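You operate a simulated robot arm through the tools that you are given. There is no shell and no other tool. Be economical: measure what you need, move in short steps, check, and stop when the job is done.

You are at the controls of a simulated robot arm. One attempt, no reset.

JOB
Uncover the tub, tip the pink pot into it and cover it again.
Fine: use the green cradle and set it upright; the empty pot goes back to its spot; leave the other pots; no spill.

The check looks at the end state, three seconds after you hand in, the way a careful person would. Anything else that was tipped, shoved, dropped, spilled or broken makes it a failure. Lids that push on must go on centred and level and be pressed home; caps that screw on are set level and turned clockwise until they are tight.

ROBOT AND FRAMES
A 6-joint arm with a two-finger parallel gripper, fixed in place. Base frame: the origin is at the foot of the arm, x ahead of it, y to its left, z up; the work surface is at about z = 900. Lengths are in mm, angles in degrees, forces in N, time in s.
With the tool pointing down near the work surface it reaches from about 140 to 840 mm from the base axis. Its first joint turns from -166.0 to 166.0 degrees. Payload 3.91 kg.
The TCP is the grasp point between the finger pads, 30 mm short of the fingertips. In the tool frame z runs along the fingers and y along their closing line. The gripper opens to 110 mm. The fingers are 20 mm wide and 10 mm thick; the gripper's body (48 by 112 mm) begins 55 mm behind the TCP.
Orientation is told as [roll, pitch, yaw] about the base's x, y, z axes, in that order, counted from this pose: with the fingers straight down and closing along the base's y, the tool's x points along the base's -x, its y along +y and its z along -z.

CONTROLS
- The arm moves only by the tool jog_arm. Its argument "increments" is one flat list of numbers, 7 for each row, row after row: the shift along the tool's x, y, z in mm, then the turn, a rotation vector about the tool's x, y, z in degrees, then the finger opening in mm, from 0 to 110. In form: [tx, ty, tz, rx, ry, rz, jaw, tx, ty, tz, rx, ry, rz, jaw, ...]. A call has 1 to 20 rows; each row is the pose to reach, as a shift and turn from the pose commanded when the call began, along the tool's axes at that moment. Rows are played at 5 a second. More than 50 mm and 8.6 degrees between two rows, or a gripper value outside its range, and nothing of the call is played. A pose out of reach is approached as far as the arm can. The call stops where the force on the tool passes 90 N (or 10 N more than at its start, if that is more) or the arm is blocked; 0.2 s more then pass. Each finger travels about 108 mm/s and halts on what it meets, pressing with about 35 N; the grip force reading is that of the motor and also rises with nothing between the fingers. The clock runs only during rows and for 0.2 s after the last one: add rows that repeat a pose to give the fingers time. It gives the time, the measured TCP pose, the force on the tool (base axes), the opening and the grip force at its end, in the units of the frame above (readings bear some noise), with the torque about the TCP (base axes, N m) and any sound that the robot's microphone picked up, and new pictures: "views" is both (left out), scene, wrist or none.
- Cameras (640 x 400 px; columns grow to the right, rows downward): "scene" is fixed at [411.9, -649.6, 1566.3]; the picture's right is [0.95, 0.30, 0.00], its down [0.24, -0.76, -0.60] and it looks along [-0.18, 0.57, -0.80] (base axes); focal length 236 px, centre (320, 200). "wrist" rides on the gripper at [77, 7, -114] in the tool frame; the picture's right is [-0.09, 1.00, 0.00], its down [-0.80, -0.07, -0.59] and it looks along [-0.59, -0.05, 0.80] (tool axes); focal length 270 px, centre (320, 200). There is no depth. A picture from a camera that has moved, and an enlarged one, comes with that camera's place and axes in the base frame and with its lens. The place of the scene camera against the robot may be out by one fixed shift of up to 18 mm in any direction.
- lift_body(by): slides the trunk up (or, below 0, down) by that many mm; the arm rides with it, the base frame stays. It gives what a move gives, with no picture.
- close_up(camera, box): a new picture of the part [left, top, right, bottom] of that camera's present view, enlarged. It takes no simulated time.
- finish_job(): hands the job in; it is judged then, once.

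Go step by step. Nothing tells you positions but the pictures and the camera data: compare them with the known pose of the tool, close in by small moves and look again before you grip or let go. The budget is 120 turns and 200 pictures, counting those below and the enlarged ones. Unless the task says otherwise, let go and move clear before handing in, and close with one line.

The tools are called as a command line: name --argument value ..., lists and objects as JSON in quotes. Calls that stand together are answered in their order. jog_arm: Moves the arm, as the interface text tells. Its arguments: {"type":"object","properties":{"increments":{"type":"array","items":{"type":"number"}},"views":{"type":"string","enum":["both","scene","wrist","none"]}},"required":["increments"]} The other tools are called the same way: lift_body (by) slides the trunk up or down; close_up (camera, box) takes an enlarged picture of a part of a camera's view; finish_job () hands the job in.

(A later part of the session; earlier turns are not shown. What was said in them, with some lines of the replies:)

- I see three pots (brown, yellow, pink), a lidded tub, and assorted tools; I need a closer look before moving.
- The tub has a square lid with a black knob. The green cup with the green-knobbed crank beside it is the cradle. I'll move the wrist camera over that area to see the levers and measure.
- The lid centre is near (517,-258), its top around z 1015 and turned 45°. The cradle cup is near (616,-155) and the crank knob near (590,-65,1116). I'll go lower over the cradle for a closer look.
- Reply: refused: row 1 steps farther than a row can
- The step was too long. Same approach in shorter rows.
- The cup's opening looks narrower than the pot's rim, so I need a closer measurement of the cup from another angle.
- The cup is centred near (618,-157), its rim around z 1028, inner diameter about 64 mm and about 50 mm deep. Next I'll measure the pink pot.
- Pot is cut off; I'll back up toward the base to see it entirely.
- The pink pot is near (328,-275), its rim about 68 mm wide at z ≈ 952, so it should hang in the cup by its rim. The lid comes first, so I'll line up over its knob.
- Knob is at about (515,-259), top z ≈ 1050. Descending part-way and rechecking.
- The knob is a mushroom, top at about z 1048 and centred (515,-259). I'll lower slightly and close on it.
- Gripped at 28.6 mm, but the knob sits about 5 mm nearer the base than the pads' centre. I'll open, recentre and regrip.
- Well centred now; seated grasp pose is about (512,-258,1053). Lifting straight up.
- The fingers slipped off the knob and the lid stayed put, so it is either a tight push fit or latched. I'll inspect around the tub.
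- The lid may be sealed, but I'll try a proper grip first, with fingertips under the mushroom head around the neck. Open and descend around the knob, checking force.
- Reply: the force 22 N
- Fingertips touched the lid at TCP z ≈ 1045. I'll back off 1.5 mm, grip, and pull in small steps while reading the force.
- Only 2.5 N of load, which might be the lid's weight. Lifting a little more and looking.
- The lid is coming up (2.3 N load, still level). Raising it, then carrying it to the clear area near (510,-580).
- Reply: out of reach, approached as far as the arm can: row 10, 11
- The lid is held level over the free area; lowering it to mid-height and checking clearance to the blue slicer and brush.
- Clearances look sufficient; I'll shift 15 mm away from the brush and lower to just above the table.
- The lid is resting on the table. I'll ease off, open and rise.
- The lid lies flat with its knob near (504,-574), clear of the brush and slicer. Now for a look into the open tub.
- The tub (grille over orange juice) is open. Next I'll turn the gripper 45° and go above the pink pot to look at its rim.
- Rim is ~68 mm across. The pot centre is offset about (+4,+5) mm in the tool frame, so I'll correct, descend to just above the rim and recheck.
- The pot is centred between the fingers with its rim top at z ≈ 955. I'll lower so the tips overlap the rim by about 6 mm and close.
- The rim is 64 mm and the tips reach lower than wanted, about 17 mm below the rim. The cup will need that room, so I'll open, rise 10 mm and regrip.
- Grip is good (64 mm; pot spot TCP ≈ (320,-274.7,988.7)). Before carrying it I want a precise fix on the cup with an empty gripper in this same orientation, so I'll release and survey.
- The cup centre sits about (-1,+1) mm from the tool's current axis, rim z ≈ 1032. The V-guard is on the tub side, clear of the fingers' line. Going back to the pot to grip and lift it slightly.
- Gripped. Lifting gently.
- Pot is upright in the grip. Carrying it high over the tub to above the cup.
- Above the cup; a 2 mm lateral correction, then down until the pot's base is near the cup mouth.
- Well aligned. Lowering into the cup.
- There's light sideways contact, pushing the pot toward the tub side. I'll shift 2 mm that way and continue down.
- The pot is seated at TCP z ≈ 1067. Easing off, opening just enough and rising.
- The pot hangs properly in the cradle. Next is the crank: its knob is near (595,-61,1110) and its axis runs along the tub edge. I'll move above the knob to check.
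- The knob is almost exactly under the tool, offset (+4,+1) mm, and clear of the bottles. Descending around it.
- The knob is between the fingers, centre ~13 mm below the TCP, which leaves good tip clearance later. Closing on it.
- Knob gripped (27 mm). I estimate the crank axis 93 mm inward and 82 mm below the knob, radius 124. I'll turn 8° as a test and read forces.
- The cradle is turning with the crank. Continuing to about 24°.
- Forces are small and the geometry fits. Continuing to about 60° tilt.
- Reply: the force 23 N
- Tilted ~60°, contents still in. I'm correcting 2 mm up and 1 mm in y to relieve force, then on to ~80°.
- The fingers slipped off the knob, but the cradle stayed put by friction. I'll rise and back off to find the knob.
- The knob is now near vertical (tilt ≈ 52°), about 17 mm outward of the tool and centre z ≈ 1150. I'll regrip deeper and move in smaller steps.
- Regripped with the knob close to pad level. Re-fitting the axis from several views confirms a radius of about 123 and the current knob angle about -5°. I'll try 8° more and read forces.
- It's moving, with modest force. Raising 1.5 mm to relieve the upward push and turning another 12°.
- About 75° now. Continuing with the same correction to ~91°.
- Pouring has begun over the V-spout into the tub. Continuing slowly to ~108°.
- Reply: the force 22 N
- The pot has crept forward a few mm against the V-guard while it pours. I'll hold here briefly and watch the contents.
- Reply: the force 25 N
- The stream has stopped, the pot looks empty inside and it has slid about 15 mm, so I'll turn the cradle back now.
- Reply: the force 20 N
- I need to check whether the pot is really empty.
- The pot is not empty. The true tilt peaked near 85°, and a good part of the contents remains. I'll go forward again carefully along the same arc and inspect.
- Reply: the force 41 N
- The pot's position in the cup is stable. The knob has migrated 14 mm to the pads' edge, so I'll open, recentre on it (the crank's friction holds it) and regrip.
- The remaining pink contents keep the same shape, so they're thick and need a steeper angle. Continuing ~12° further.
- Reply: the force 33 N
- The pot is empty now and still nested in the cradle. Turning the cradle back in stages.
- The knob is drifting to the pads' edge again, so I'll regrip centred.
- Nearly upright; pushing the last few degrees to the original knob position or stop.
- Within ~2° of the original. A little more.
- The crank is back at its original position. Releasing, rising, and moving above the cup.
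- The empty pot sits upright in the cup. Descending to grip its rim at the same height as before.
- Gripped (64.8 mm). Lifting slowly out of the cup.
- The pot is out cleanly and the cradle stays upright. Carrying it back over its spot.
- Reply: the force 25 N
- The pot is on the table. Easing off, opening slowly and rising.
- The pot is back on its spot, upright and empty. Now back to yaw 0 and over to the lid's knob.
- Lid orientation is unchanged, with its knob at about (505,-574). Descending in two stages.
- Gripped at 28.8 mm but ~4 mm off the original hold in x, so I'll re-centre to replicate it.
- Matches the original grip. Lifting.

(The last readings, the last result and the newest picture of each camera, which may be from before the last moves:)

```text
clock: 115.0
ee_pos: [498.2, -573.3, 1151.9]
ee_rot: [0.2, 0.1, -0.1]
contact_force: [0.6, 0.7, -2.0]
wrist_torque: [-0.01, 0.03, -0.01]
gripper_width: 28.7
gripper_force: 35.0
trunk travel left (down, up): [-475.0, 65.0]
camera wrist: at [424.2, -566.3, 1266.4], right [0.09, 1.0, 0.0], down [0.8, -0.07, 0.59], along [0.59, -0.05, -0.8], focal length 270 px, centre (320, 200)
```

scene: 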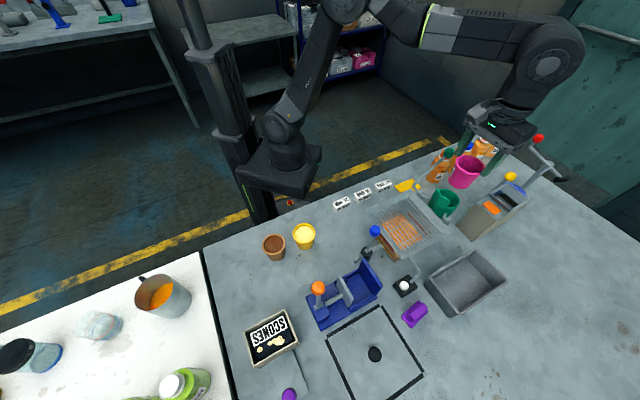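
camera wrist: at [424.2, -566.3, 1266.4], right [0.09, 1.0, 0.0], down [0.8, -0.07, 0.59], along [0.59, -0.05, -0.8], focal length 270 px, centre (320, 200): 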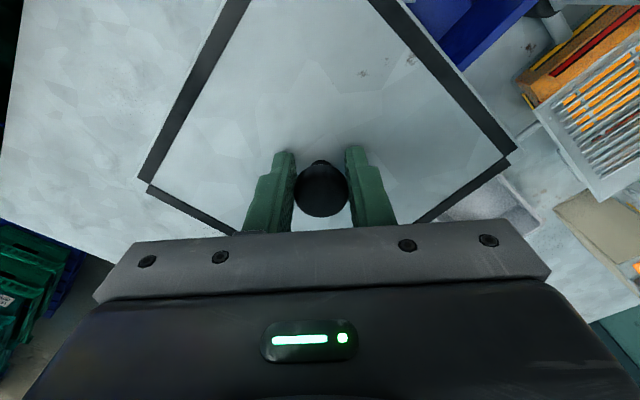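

jog_arm --increments '[-2, 40, 0, 0, 0, 0, 10, -4, 85, 0, 0, 0, 0, 10, -6, 130, 0, 0, 0, 0, 10, -8, 175, 0, 0, 0, 0, 10, -10, 220, 0, 0, 0, 0, 10, -12, 262, 0, 0, 0, 0, 10, -14, 295, 0, 0, 0, 0, 10, -14, 314, 0, 0, 0, 0, 10, -14, 314, 30, 0, 0, 0, 10, -14, 314, 60, 0, 0, 0, 10, -14, 314, 60, 0, 0, 0, 10]' --views "both"

close_up --camera "scene" --box '[340, 170, 468, 270]'

close_up --camera "wrist" --box '[380, 60, 540, 240]'

```text
clock: 117.4
ee_pos: [510.1, -257.3, 1088.3]
ee_rot: [0.0, 0.0, 0.0]
contact_force: [0.0, -0.3, -1.0]
wrist_torque: [-0.05, 0.0, 0.0]
gripper_width: 28.8
gripper_force: 34.9
trunk travel left (down, up): [-475.0, 65.0]
camera wrist: at [433.9, -250.4, 1203.8], right [0.09, 1.0, 0.0], down [0.8, -0.07, 0.59], along [0.59, -0.05, -0.8], focal length 270 px, centre (320, 200)
```

scene: 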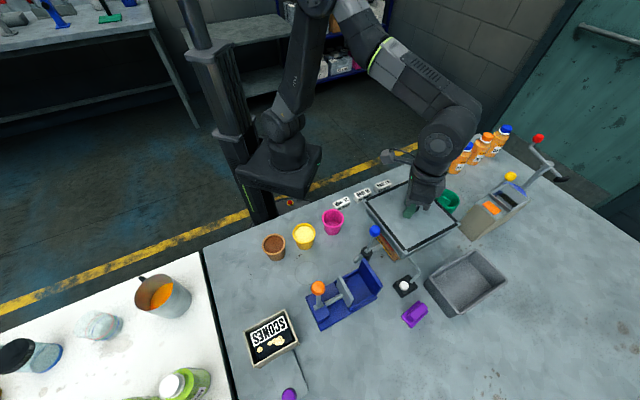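
wrist: 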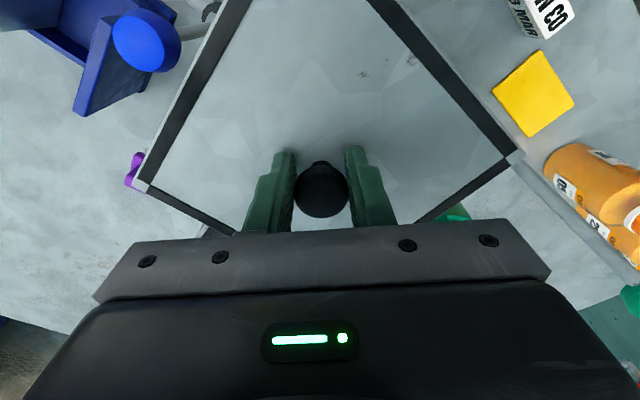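

```text
4.00 times, centred on (404, 220) of scene
camera zoom: at [411.9, -649.6, 1566.3], right [0.95, 0.3, 0.0], down [0.24, -0.76, -0.6], along [-0.18, 0.57, -0.8], focal length 945 px, centre (-16, 120)
```

zoom: 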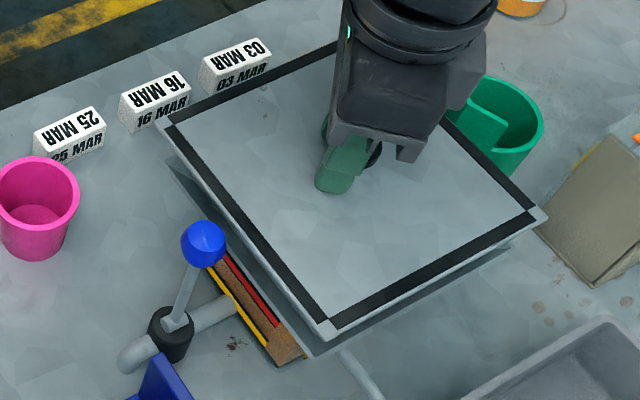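

```text
2.22 times, centred on (460, 150) of wrist
camera zoom: at [433.9, -250.4, 1203.8], right [0.09, 1.0, 0.0], down [0.8, -0.07, 0.59], along [0.59, -0.05, -0.8], focal length 601 px, centre (9, 311)
```

zoom: 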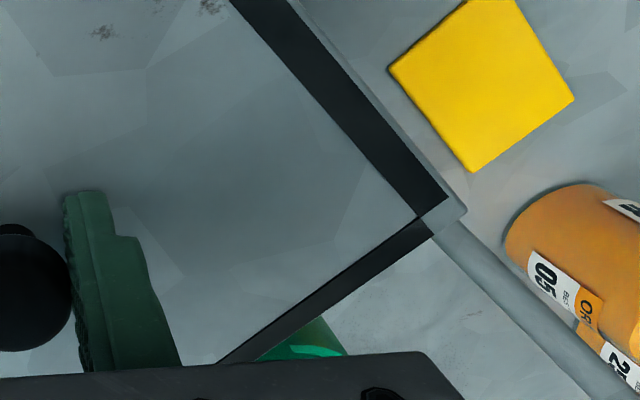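

Over the tub, aligned. Lowering to just above the rim and checking.

jog_arm --increments '[0, 0, 15, 0, 0, 0, 10, 0, 0, 28, 0, 0, 0, 10, 0, 0, 28, 0, 0, 0, 10]' --views "wrist"

close_up --camera "scene" --box '[350, 180, 470, 255]'

close_up --camera "scene" --box '[380, 230, 428, 270]'

```text
clock: 118.2
ee_pos: [508.7, -259.4, 1062.7]
ee_rot: [0.0, 0.0, 0.0]
contact_force: [-0.6, 0.6, -1.0]
wrist_torque: [0.0, 0.01, 0.0]
gripper_width: 28.8
gripper_force: 34.9
trunk travel left (down, up): [-475.0, 65.0]
camera wrist: at [433.3, -252.4, 1176.8], right [0.09, 1.0, 0.0], down [0.8, -0.07, 0.59], along [0.59, -0.05, -0.8], focal length 270 px, centre (320, 200)
```

wrist: 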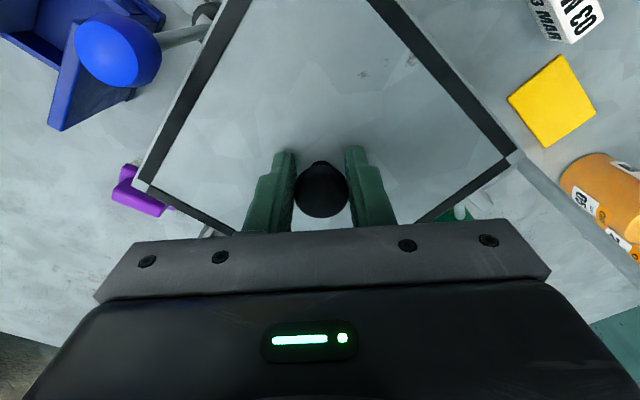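

```text
5.33 times, centred on (410, 218) of scene
camera zoom: at [411.9, -649.6, 1566.3], right [0.95, 0.3, 0.0], down [0.24, -0.76, -0.6], along [-0.18, 0.57, -0.8], focal length 1261 px, centre (-160, 107)
```

zoom: 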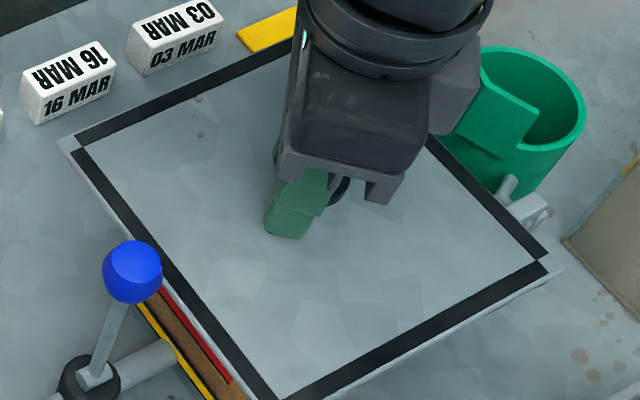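

```text
10.00 times, centred on (404, 250) of scene
camera zoom: at [411.9, -649.6, 1566.3], right [0.95, 0.3, 0.0], down [0.24, -0.76, -0.6], along [-0.18, 0.57, -0.8], focal length 2364 px, centre (-520, -300)
```

zoom: 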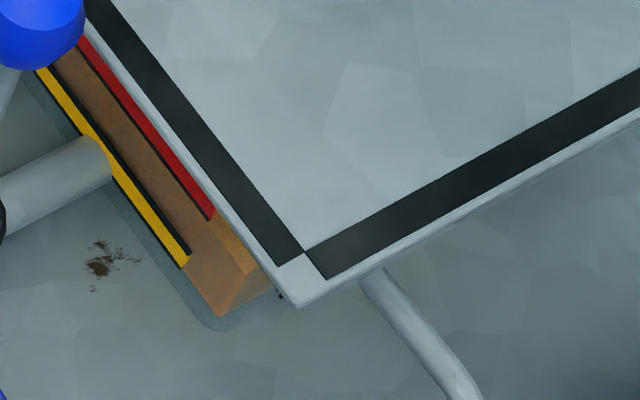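

jog_arm --increments '[-1.5, 1, 6, 0, 0, 0, 10, -1.5, 1, 12, 0, 0, 0, 10, -1.5, 1, 12, 0, 0, 0, 10]' --views "wrist"

close_up --camera "scene" --box '[350, 180, 470, 255]'

close_up --camera "scene" --box '[340, 160, 500, 260]'

```text
clock: 119.0
ee_pos: [511.8, -258.5, 1051.1]
ee_rot: [0.0, 0.0, 0.0]
contact_force: [1.2, 0.1, -2.0]
wrist_torque: [0.0, 0.03, -0.01]
gripper_width: 28.7
gripper_force: 35.0
trunk travel left (down, up): [-475.0, 65.0]
camera wrist: at [435.9, -251.4, 1164.5], right [0.09, 1.0, 0.0], down [0.8, -0.07, 0.59], along [0.59, -0.05, -0.8], focal length 270 px, centre (320, 200)
```

wrist: 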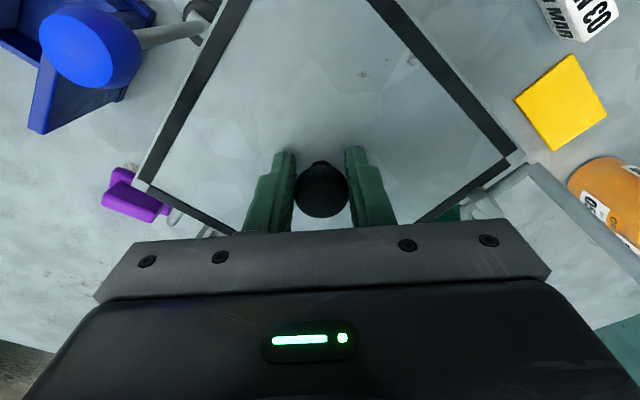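

```text
5.33 times, centred on (410, 218) of scene
camera zoom: at [411.9, -649.6, 1566.3], right [0.95, 0.3, 0.0], down [0.24, -0.76, -0.6], along [-0.18, 0.57, -0.8], focal length 1261 px, centre (-160, 107)
```

zoom: 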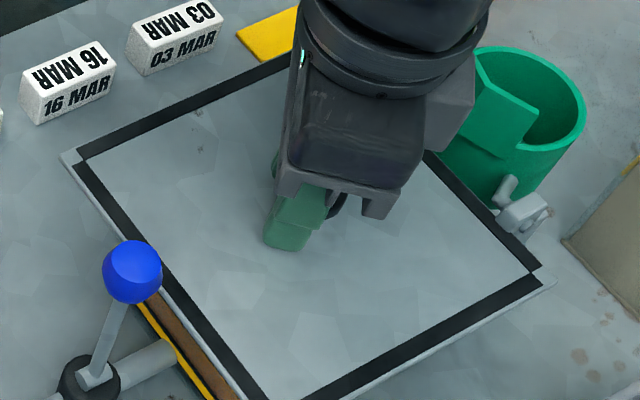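

```text
4.00 times, centred on (420, 210) of scene
camera zoom: at [411.9, -649.6, 1566.3], right [0.95, 0.3, 0.0], down [0.24, -0.76, -0.6], along [-0.18, 0.57, -0.8], focal length 945 px, centre (-80, 160)
```

zoom: 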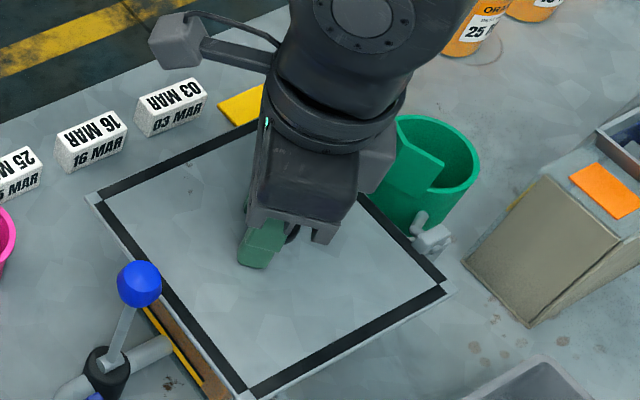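

Comparison with the original seated view agrees to within a millimetre. Lowering onto the rim and pressing.

jog_arm --increments '[0, 0, 2, 0, 0, 0, 10, 0, 0, 4, 0, 0, 0, 10, 0, 0, 5, 0, 0, 0, 10]' --views "none"

jog_arm --increments '[0, 0, 1, 0, 0, 0, 10, 0, 0, 2, 0, 0, 0, 10, 0, 0, 2, 0, 0, 0, 10]' --views "none"

```text
clock: 119.8
ee_pos: [512.7, -257.0, 1047.0]
ee_rot: [-0.1, -0.2, 0.1]
contact_force: [5.1, -0.9, 13.0]
wrist_torque: [-0.02, 0.6, 0.07]
gripper_width: 28.6
gripper_force: 35.3
trunk travel left (down, up): [-475.0, 65.0]
```

```text
clock: 120.6
ee_pos: [511.8, -255.0, 1044.9]
ee_rot: [-0.2, -0.3, 0.0]
contact_force: [9.9, -2.2, 36.8]
wrist_torque: [0.23, -0.06, -0.02]
gripper_width: 28.4
gripper_force: 35.5
trunk travel left (down, up): [-475.0, 65.0]
```

jog_arm --increments '[0, 0, 1.5, 0, 0, 0, 10, 0, 0, 3, 0, 0, 0, 10, 0, 0, 3, 0, 0, 0, 10]' --views "wrist"

close_up --camera "scene" --box '[340, 160, 500, 260]'

close_up --camera "scene" --box '[380, 230, 428, 270]'

```text
clock: 121.4
ee_pos: [511.9, -256.9, 1045.0]
ee_rot: [-0.3, -0.6, 0.1]
contact_force: [12.5, -2.3, 60.8]
wrist_torque: [0.72, 0.96, -0.06]
gripper_width: 28.7
gripper_force: 34.9
trunk travel left (down, up): [-475.0, 65.0]
camera wrist: at [434.7, -249.4, 1159.6], right [0.09, 1.0, 0.0], down [0.79, -0.07, 0.6], along [0.6, -0.06, -0.8], focal length 270 px, centre (320, 200)
```

wrist: 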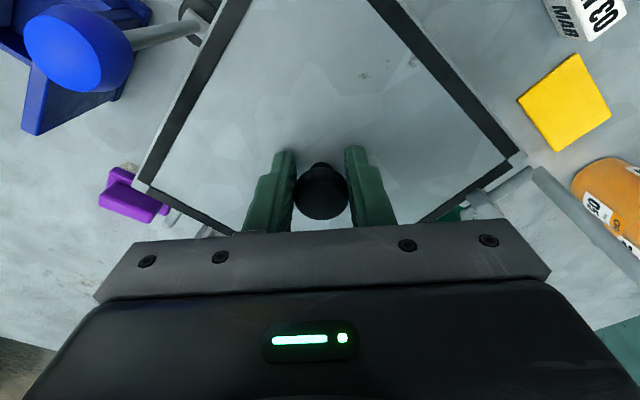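

```text
4.00 times, centred on (420, 210) of scene
camera zoom: at [411.9, -649.6, 1566.3], right [0.95, 0.3, 0.0], down [0.24, -0.76, -0.6], along [-0.18, 0.57, -0.8], focal length 945 px, centre (-80, 160)
```

zoom: 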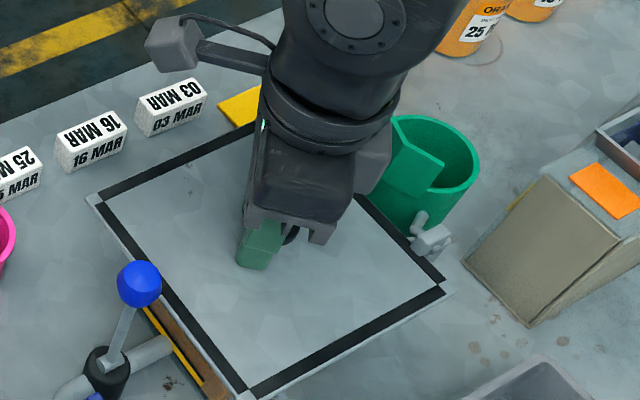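

```text
10.00 times, centred on (404, 250) of scene
camera zoom: at [411.9, -649.6, 1566.3], right [0.95, 0.3, 0.0], down [0.24, -0.76, -0.6], along [-0.18, 0.57, -0.8], focal length 2364 px, centre (-520, -300)
```

zoom: 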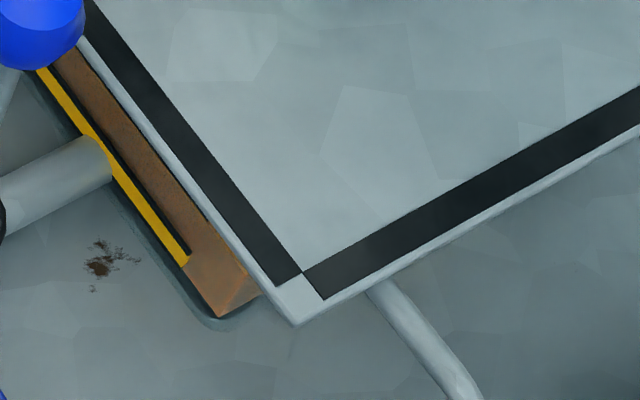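

Pressed with ~60 N. I'll release, rise and compare with the very first picture.

jog_arm --increments '[0, 0, -5, 0, 0, 0, 29, 0, 0, -5, 0, 0, 0, 40, 0, 0, -5, 0, 0, 0, 55, 0, 0, -5, 0, 0, 0, 60, 0, 0, -45, 0, 0, 0, 60, 0, 0, -90, 0, 0, 0, 60, 0, 0, -130, 0, 0, 0, 80, 40, 0, -150, 0, 0, 0, 100, 85, 0, -160, 0, 0, 0, 110, 130, 0, -170, 0, 0, 0, 110, 170, 0, -180, 0, 0, 0, 110]' --views "both"

close_up --camera "scene" --box '[320, 160, 480, 260]'

close_up --camera "scene" --box '[380, 230, 428, 270]'

```text
clock: 123.8
ee_pos: [341.8, -254.5, 1222.4]
ee_rot: [0.0, 0.1, 0.1]
contact_force: [-0.3, 0.2, 0.0]
wrist_torque: [0.02, -0.02, -0.01]
gripper_width: 110.0
gripper_force: 0.1
trunk travel left (down, up): [-475.0, 65.0]
camera wrist: at [266.1, -247.8, 1336.9], right [0.09, 1.0, 0.0], down [0.8, -0.07, 0.59], along [0.59, -0.05, -0.8], focal length 270 px, centre (320, 200)
```

scene: 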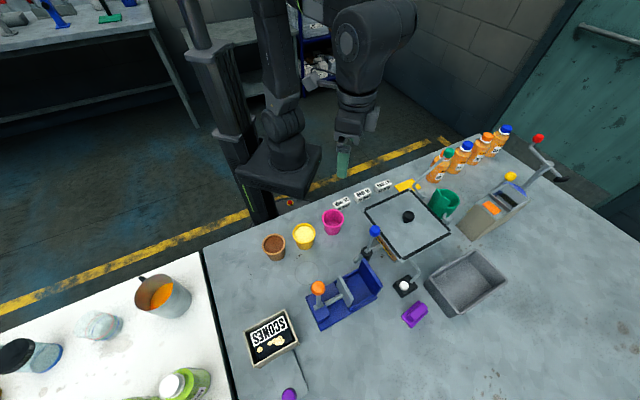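
wrist: 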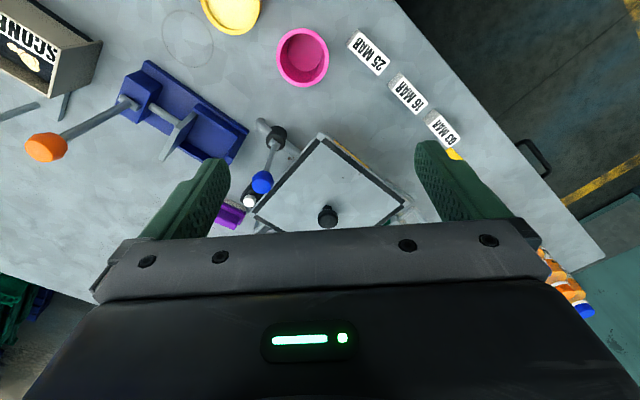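

```text
4.00 times, centred on (400, 210) of scene
camera zoom: at [411.9, -649.6, 1566.3], right [0.95, 0.3, 0.0], down [0.24, -0.76, -0.6], along [-0.18, 0.57, -0.8], focal length 945 px, centre (0, 160)
```

zoom: 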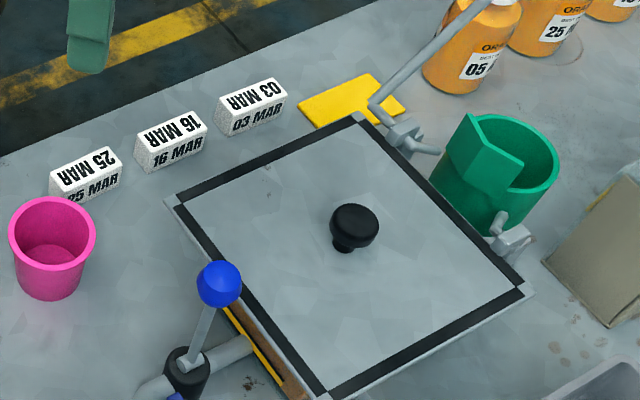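

```text
10.00 times, centred on (404, 250) of scene
camera zoom: at [411.9, -649.6, 1566.3], right [0.95, 0.3, 0.0], down [0.24, -0.76, -0.6], along [-0.18, 0.57, -0.8], focal length 2364 px, centre (-520, -300)
```

zoom: 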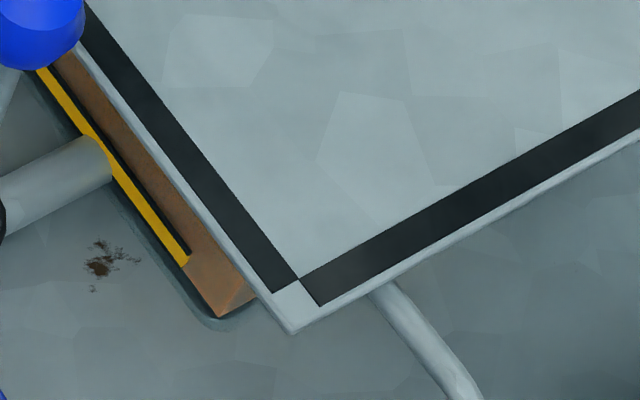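

The lid looks level and within ~2 mm of its original place. I'll inspect the rim closely.

close_up --camera "wrist" --box '[240, 120, 420, 235]'

close_up --camera "scene" --box '[355, 195, 395, 225]'

close_up --camera "scene" --box '[425, 215, 465, 245]'

```text
3.48 times, centred on (330, 178) of wrist
camera zoom: at [266.1, -247.8, 1336.9], right [0.09, 1.0, 0.0], down [0.8, -0.07, 0.59], along [0.59, -0.05, -0.8], focal length 940 px, centre (285, 278)
```

zoom: 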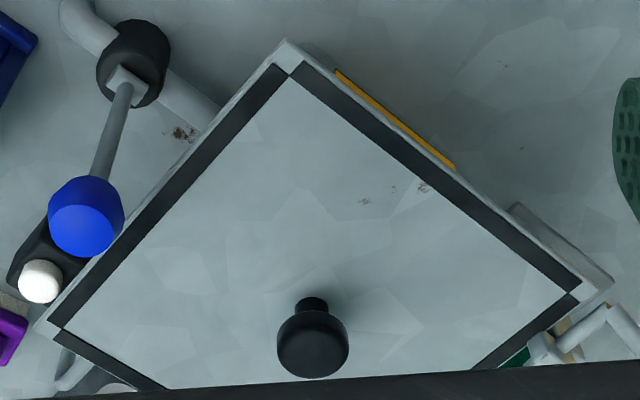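

```text
13.33 times, centred on (375, 210) of scene
camera zoom: at [411.9, -649.6, 1566.3], right [0.95, 0.3, 0.0], down [0.24, -0.76, -0.6], along [-0.18, 0.57, -0.8], focal length 3152 px, centre (-413, 67)
```

zoom: 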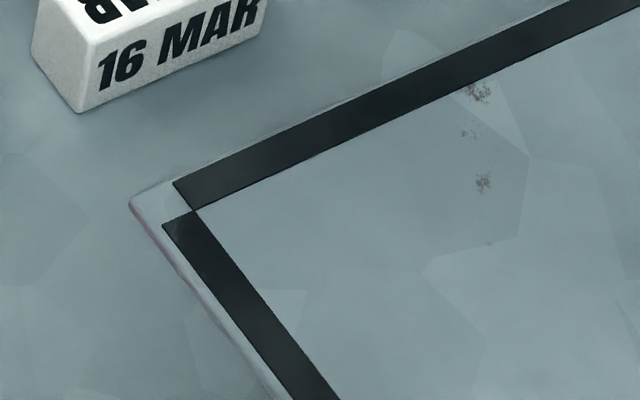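

```text
13.33 times, centred on (445, 230) of scene
camera zoom: at [411.9, -649.6, 1566.3], right [0.95, 0.3, 0.0], down [0.24, -0.76, -0.6], along [-0.18, 0.57, -0.8], focal length 3152 px, centre (-1347, -200)
```

zoom: 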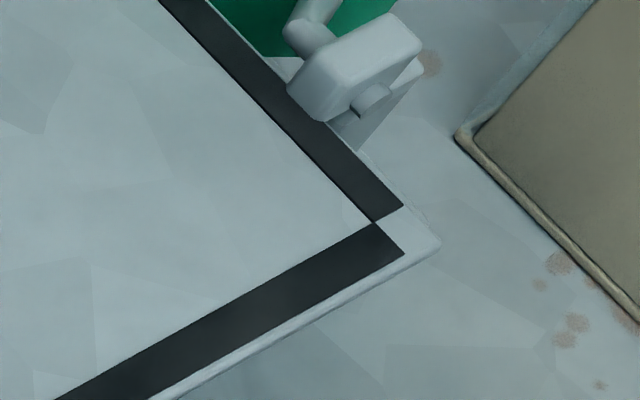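

I'll return to the early survey pose for a direct before/after comparison.

jog_arm --increments '[-35, 2, -20, 0, 0, 0, 110, -75, 4, -40, 0, 0, 0, 110, -115, 6, -65, 0, 0, 0, 110, -149, 9, -94, 0, 0, 0, 110, -149, 9, -94, 0, 0, 0, 110]' --views "wrist"

close_up --camera "wrist" --box '[220, 0, 420, 125]'

close_up --camera "wrist" --box '[320, 60, 520, 185]'

```text
clock: 125.0
ee_pos: [488.8, -251.0, 1316.1]
ee_rot: [0.0, 0.1, 0.0]
contact_force: [-0.4, 0.1, 0.1]
wrist_torque: [-0.04, 0.02, -0.01]
gripper_width: 109.8
gripper_force: 0.1
trunk travel left (down, up): [-475.0, 65.0]
camera wrist: at [413.8, -243.9, 1431.2], right [0.09, 1.0, 0.0], down [0.8, -0.07, 0.59], along [0.59, -0.05, -0.8], focal length 270 px, centre (320, 200)
```

wrist: 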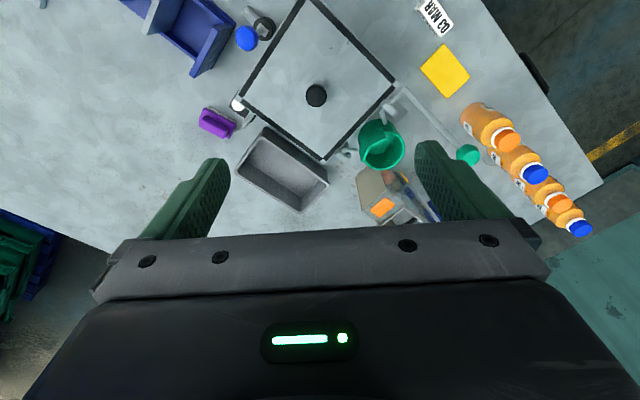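

```text
3.20 times, centred on (320, 62) of wrist
camera zoom: at [413.8, -243.9, 1431.2], right [0.09, 1.0, 0.0], down [0.8, -0.07, 0.59], along [0.59, -0.05, -0.8], focal length 865 px, centre (320, 640)
```

zoom: 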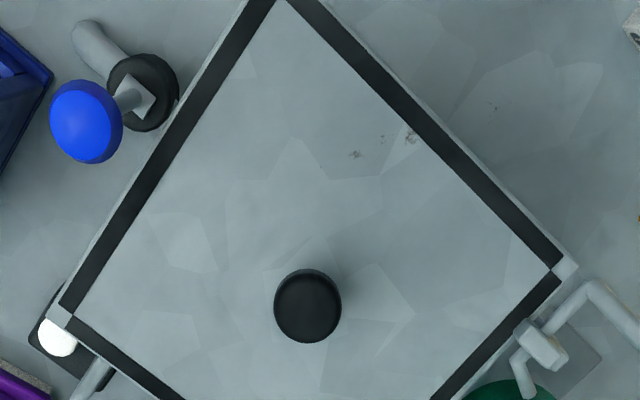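

```text
3.20 times, centred on (420, 122) of wrist
camera zoom: at [413.8, -243.9, 1431.2], right [0.09, 1.0, 0.0], down [0.8, -0.07, 0.59], along [0.59, -0.05, -0.8], focal length 865 px, centre (0, 448)
```

zoom: 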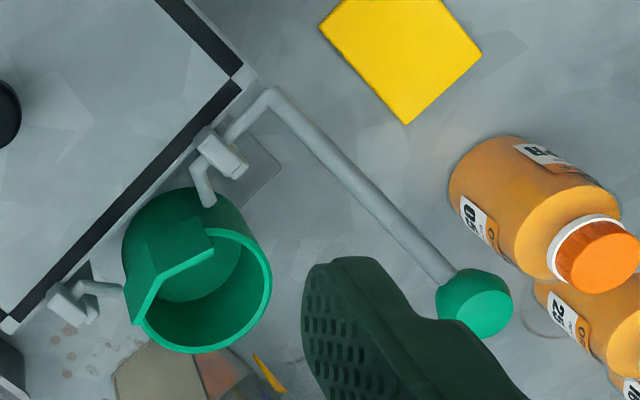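

The lid sits level at its original height, within about 2 mm of its original position, after a 60 N press. The crank and cradle are upright, the empty pot is on its spot and the arm is clear, so I'm handing in.

finish_job

```text
The job is handed in.
```

I tipped the pink pot empty into the tub using the green cradle, set the cradle upright again, and put the pot back on its spot. The lid is back on the tub, pressed down with about 60 N. It sits level, about 2 mm off its original position, and I did not correct that. I saw no spill, and I left the other pots alone.
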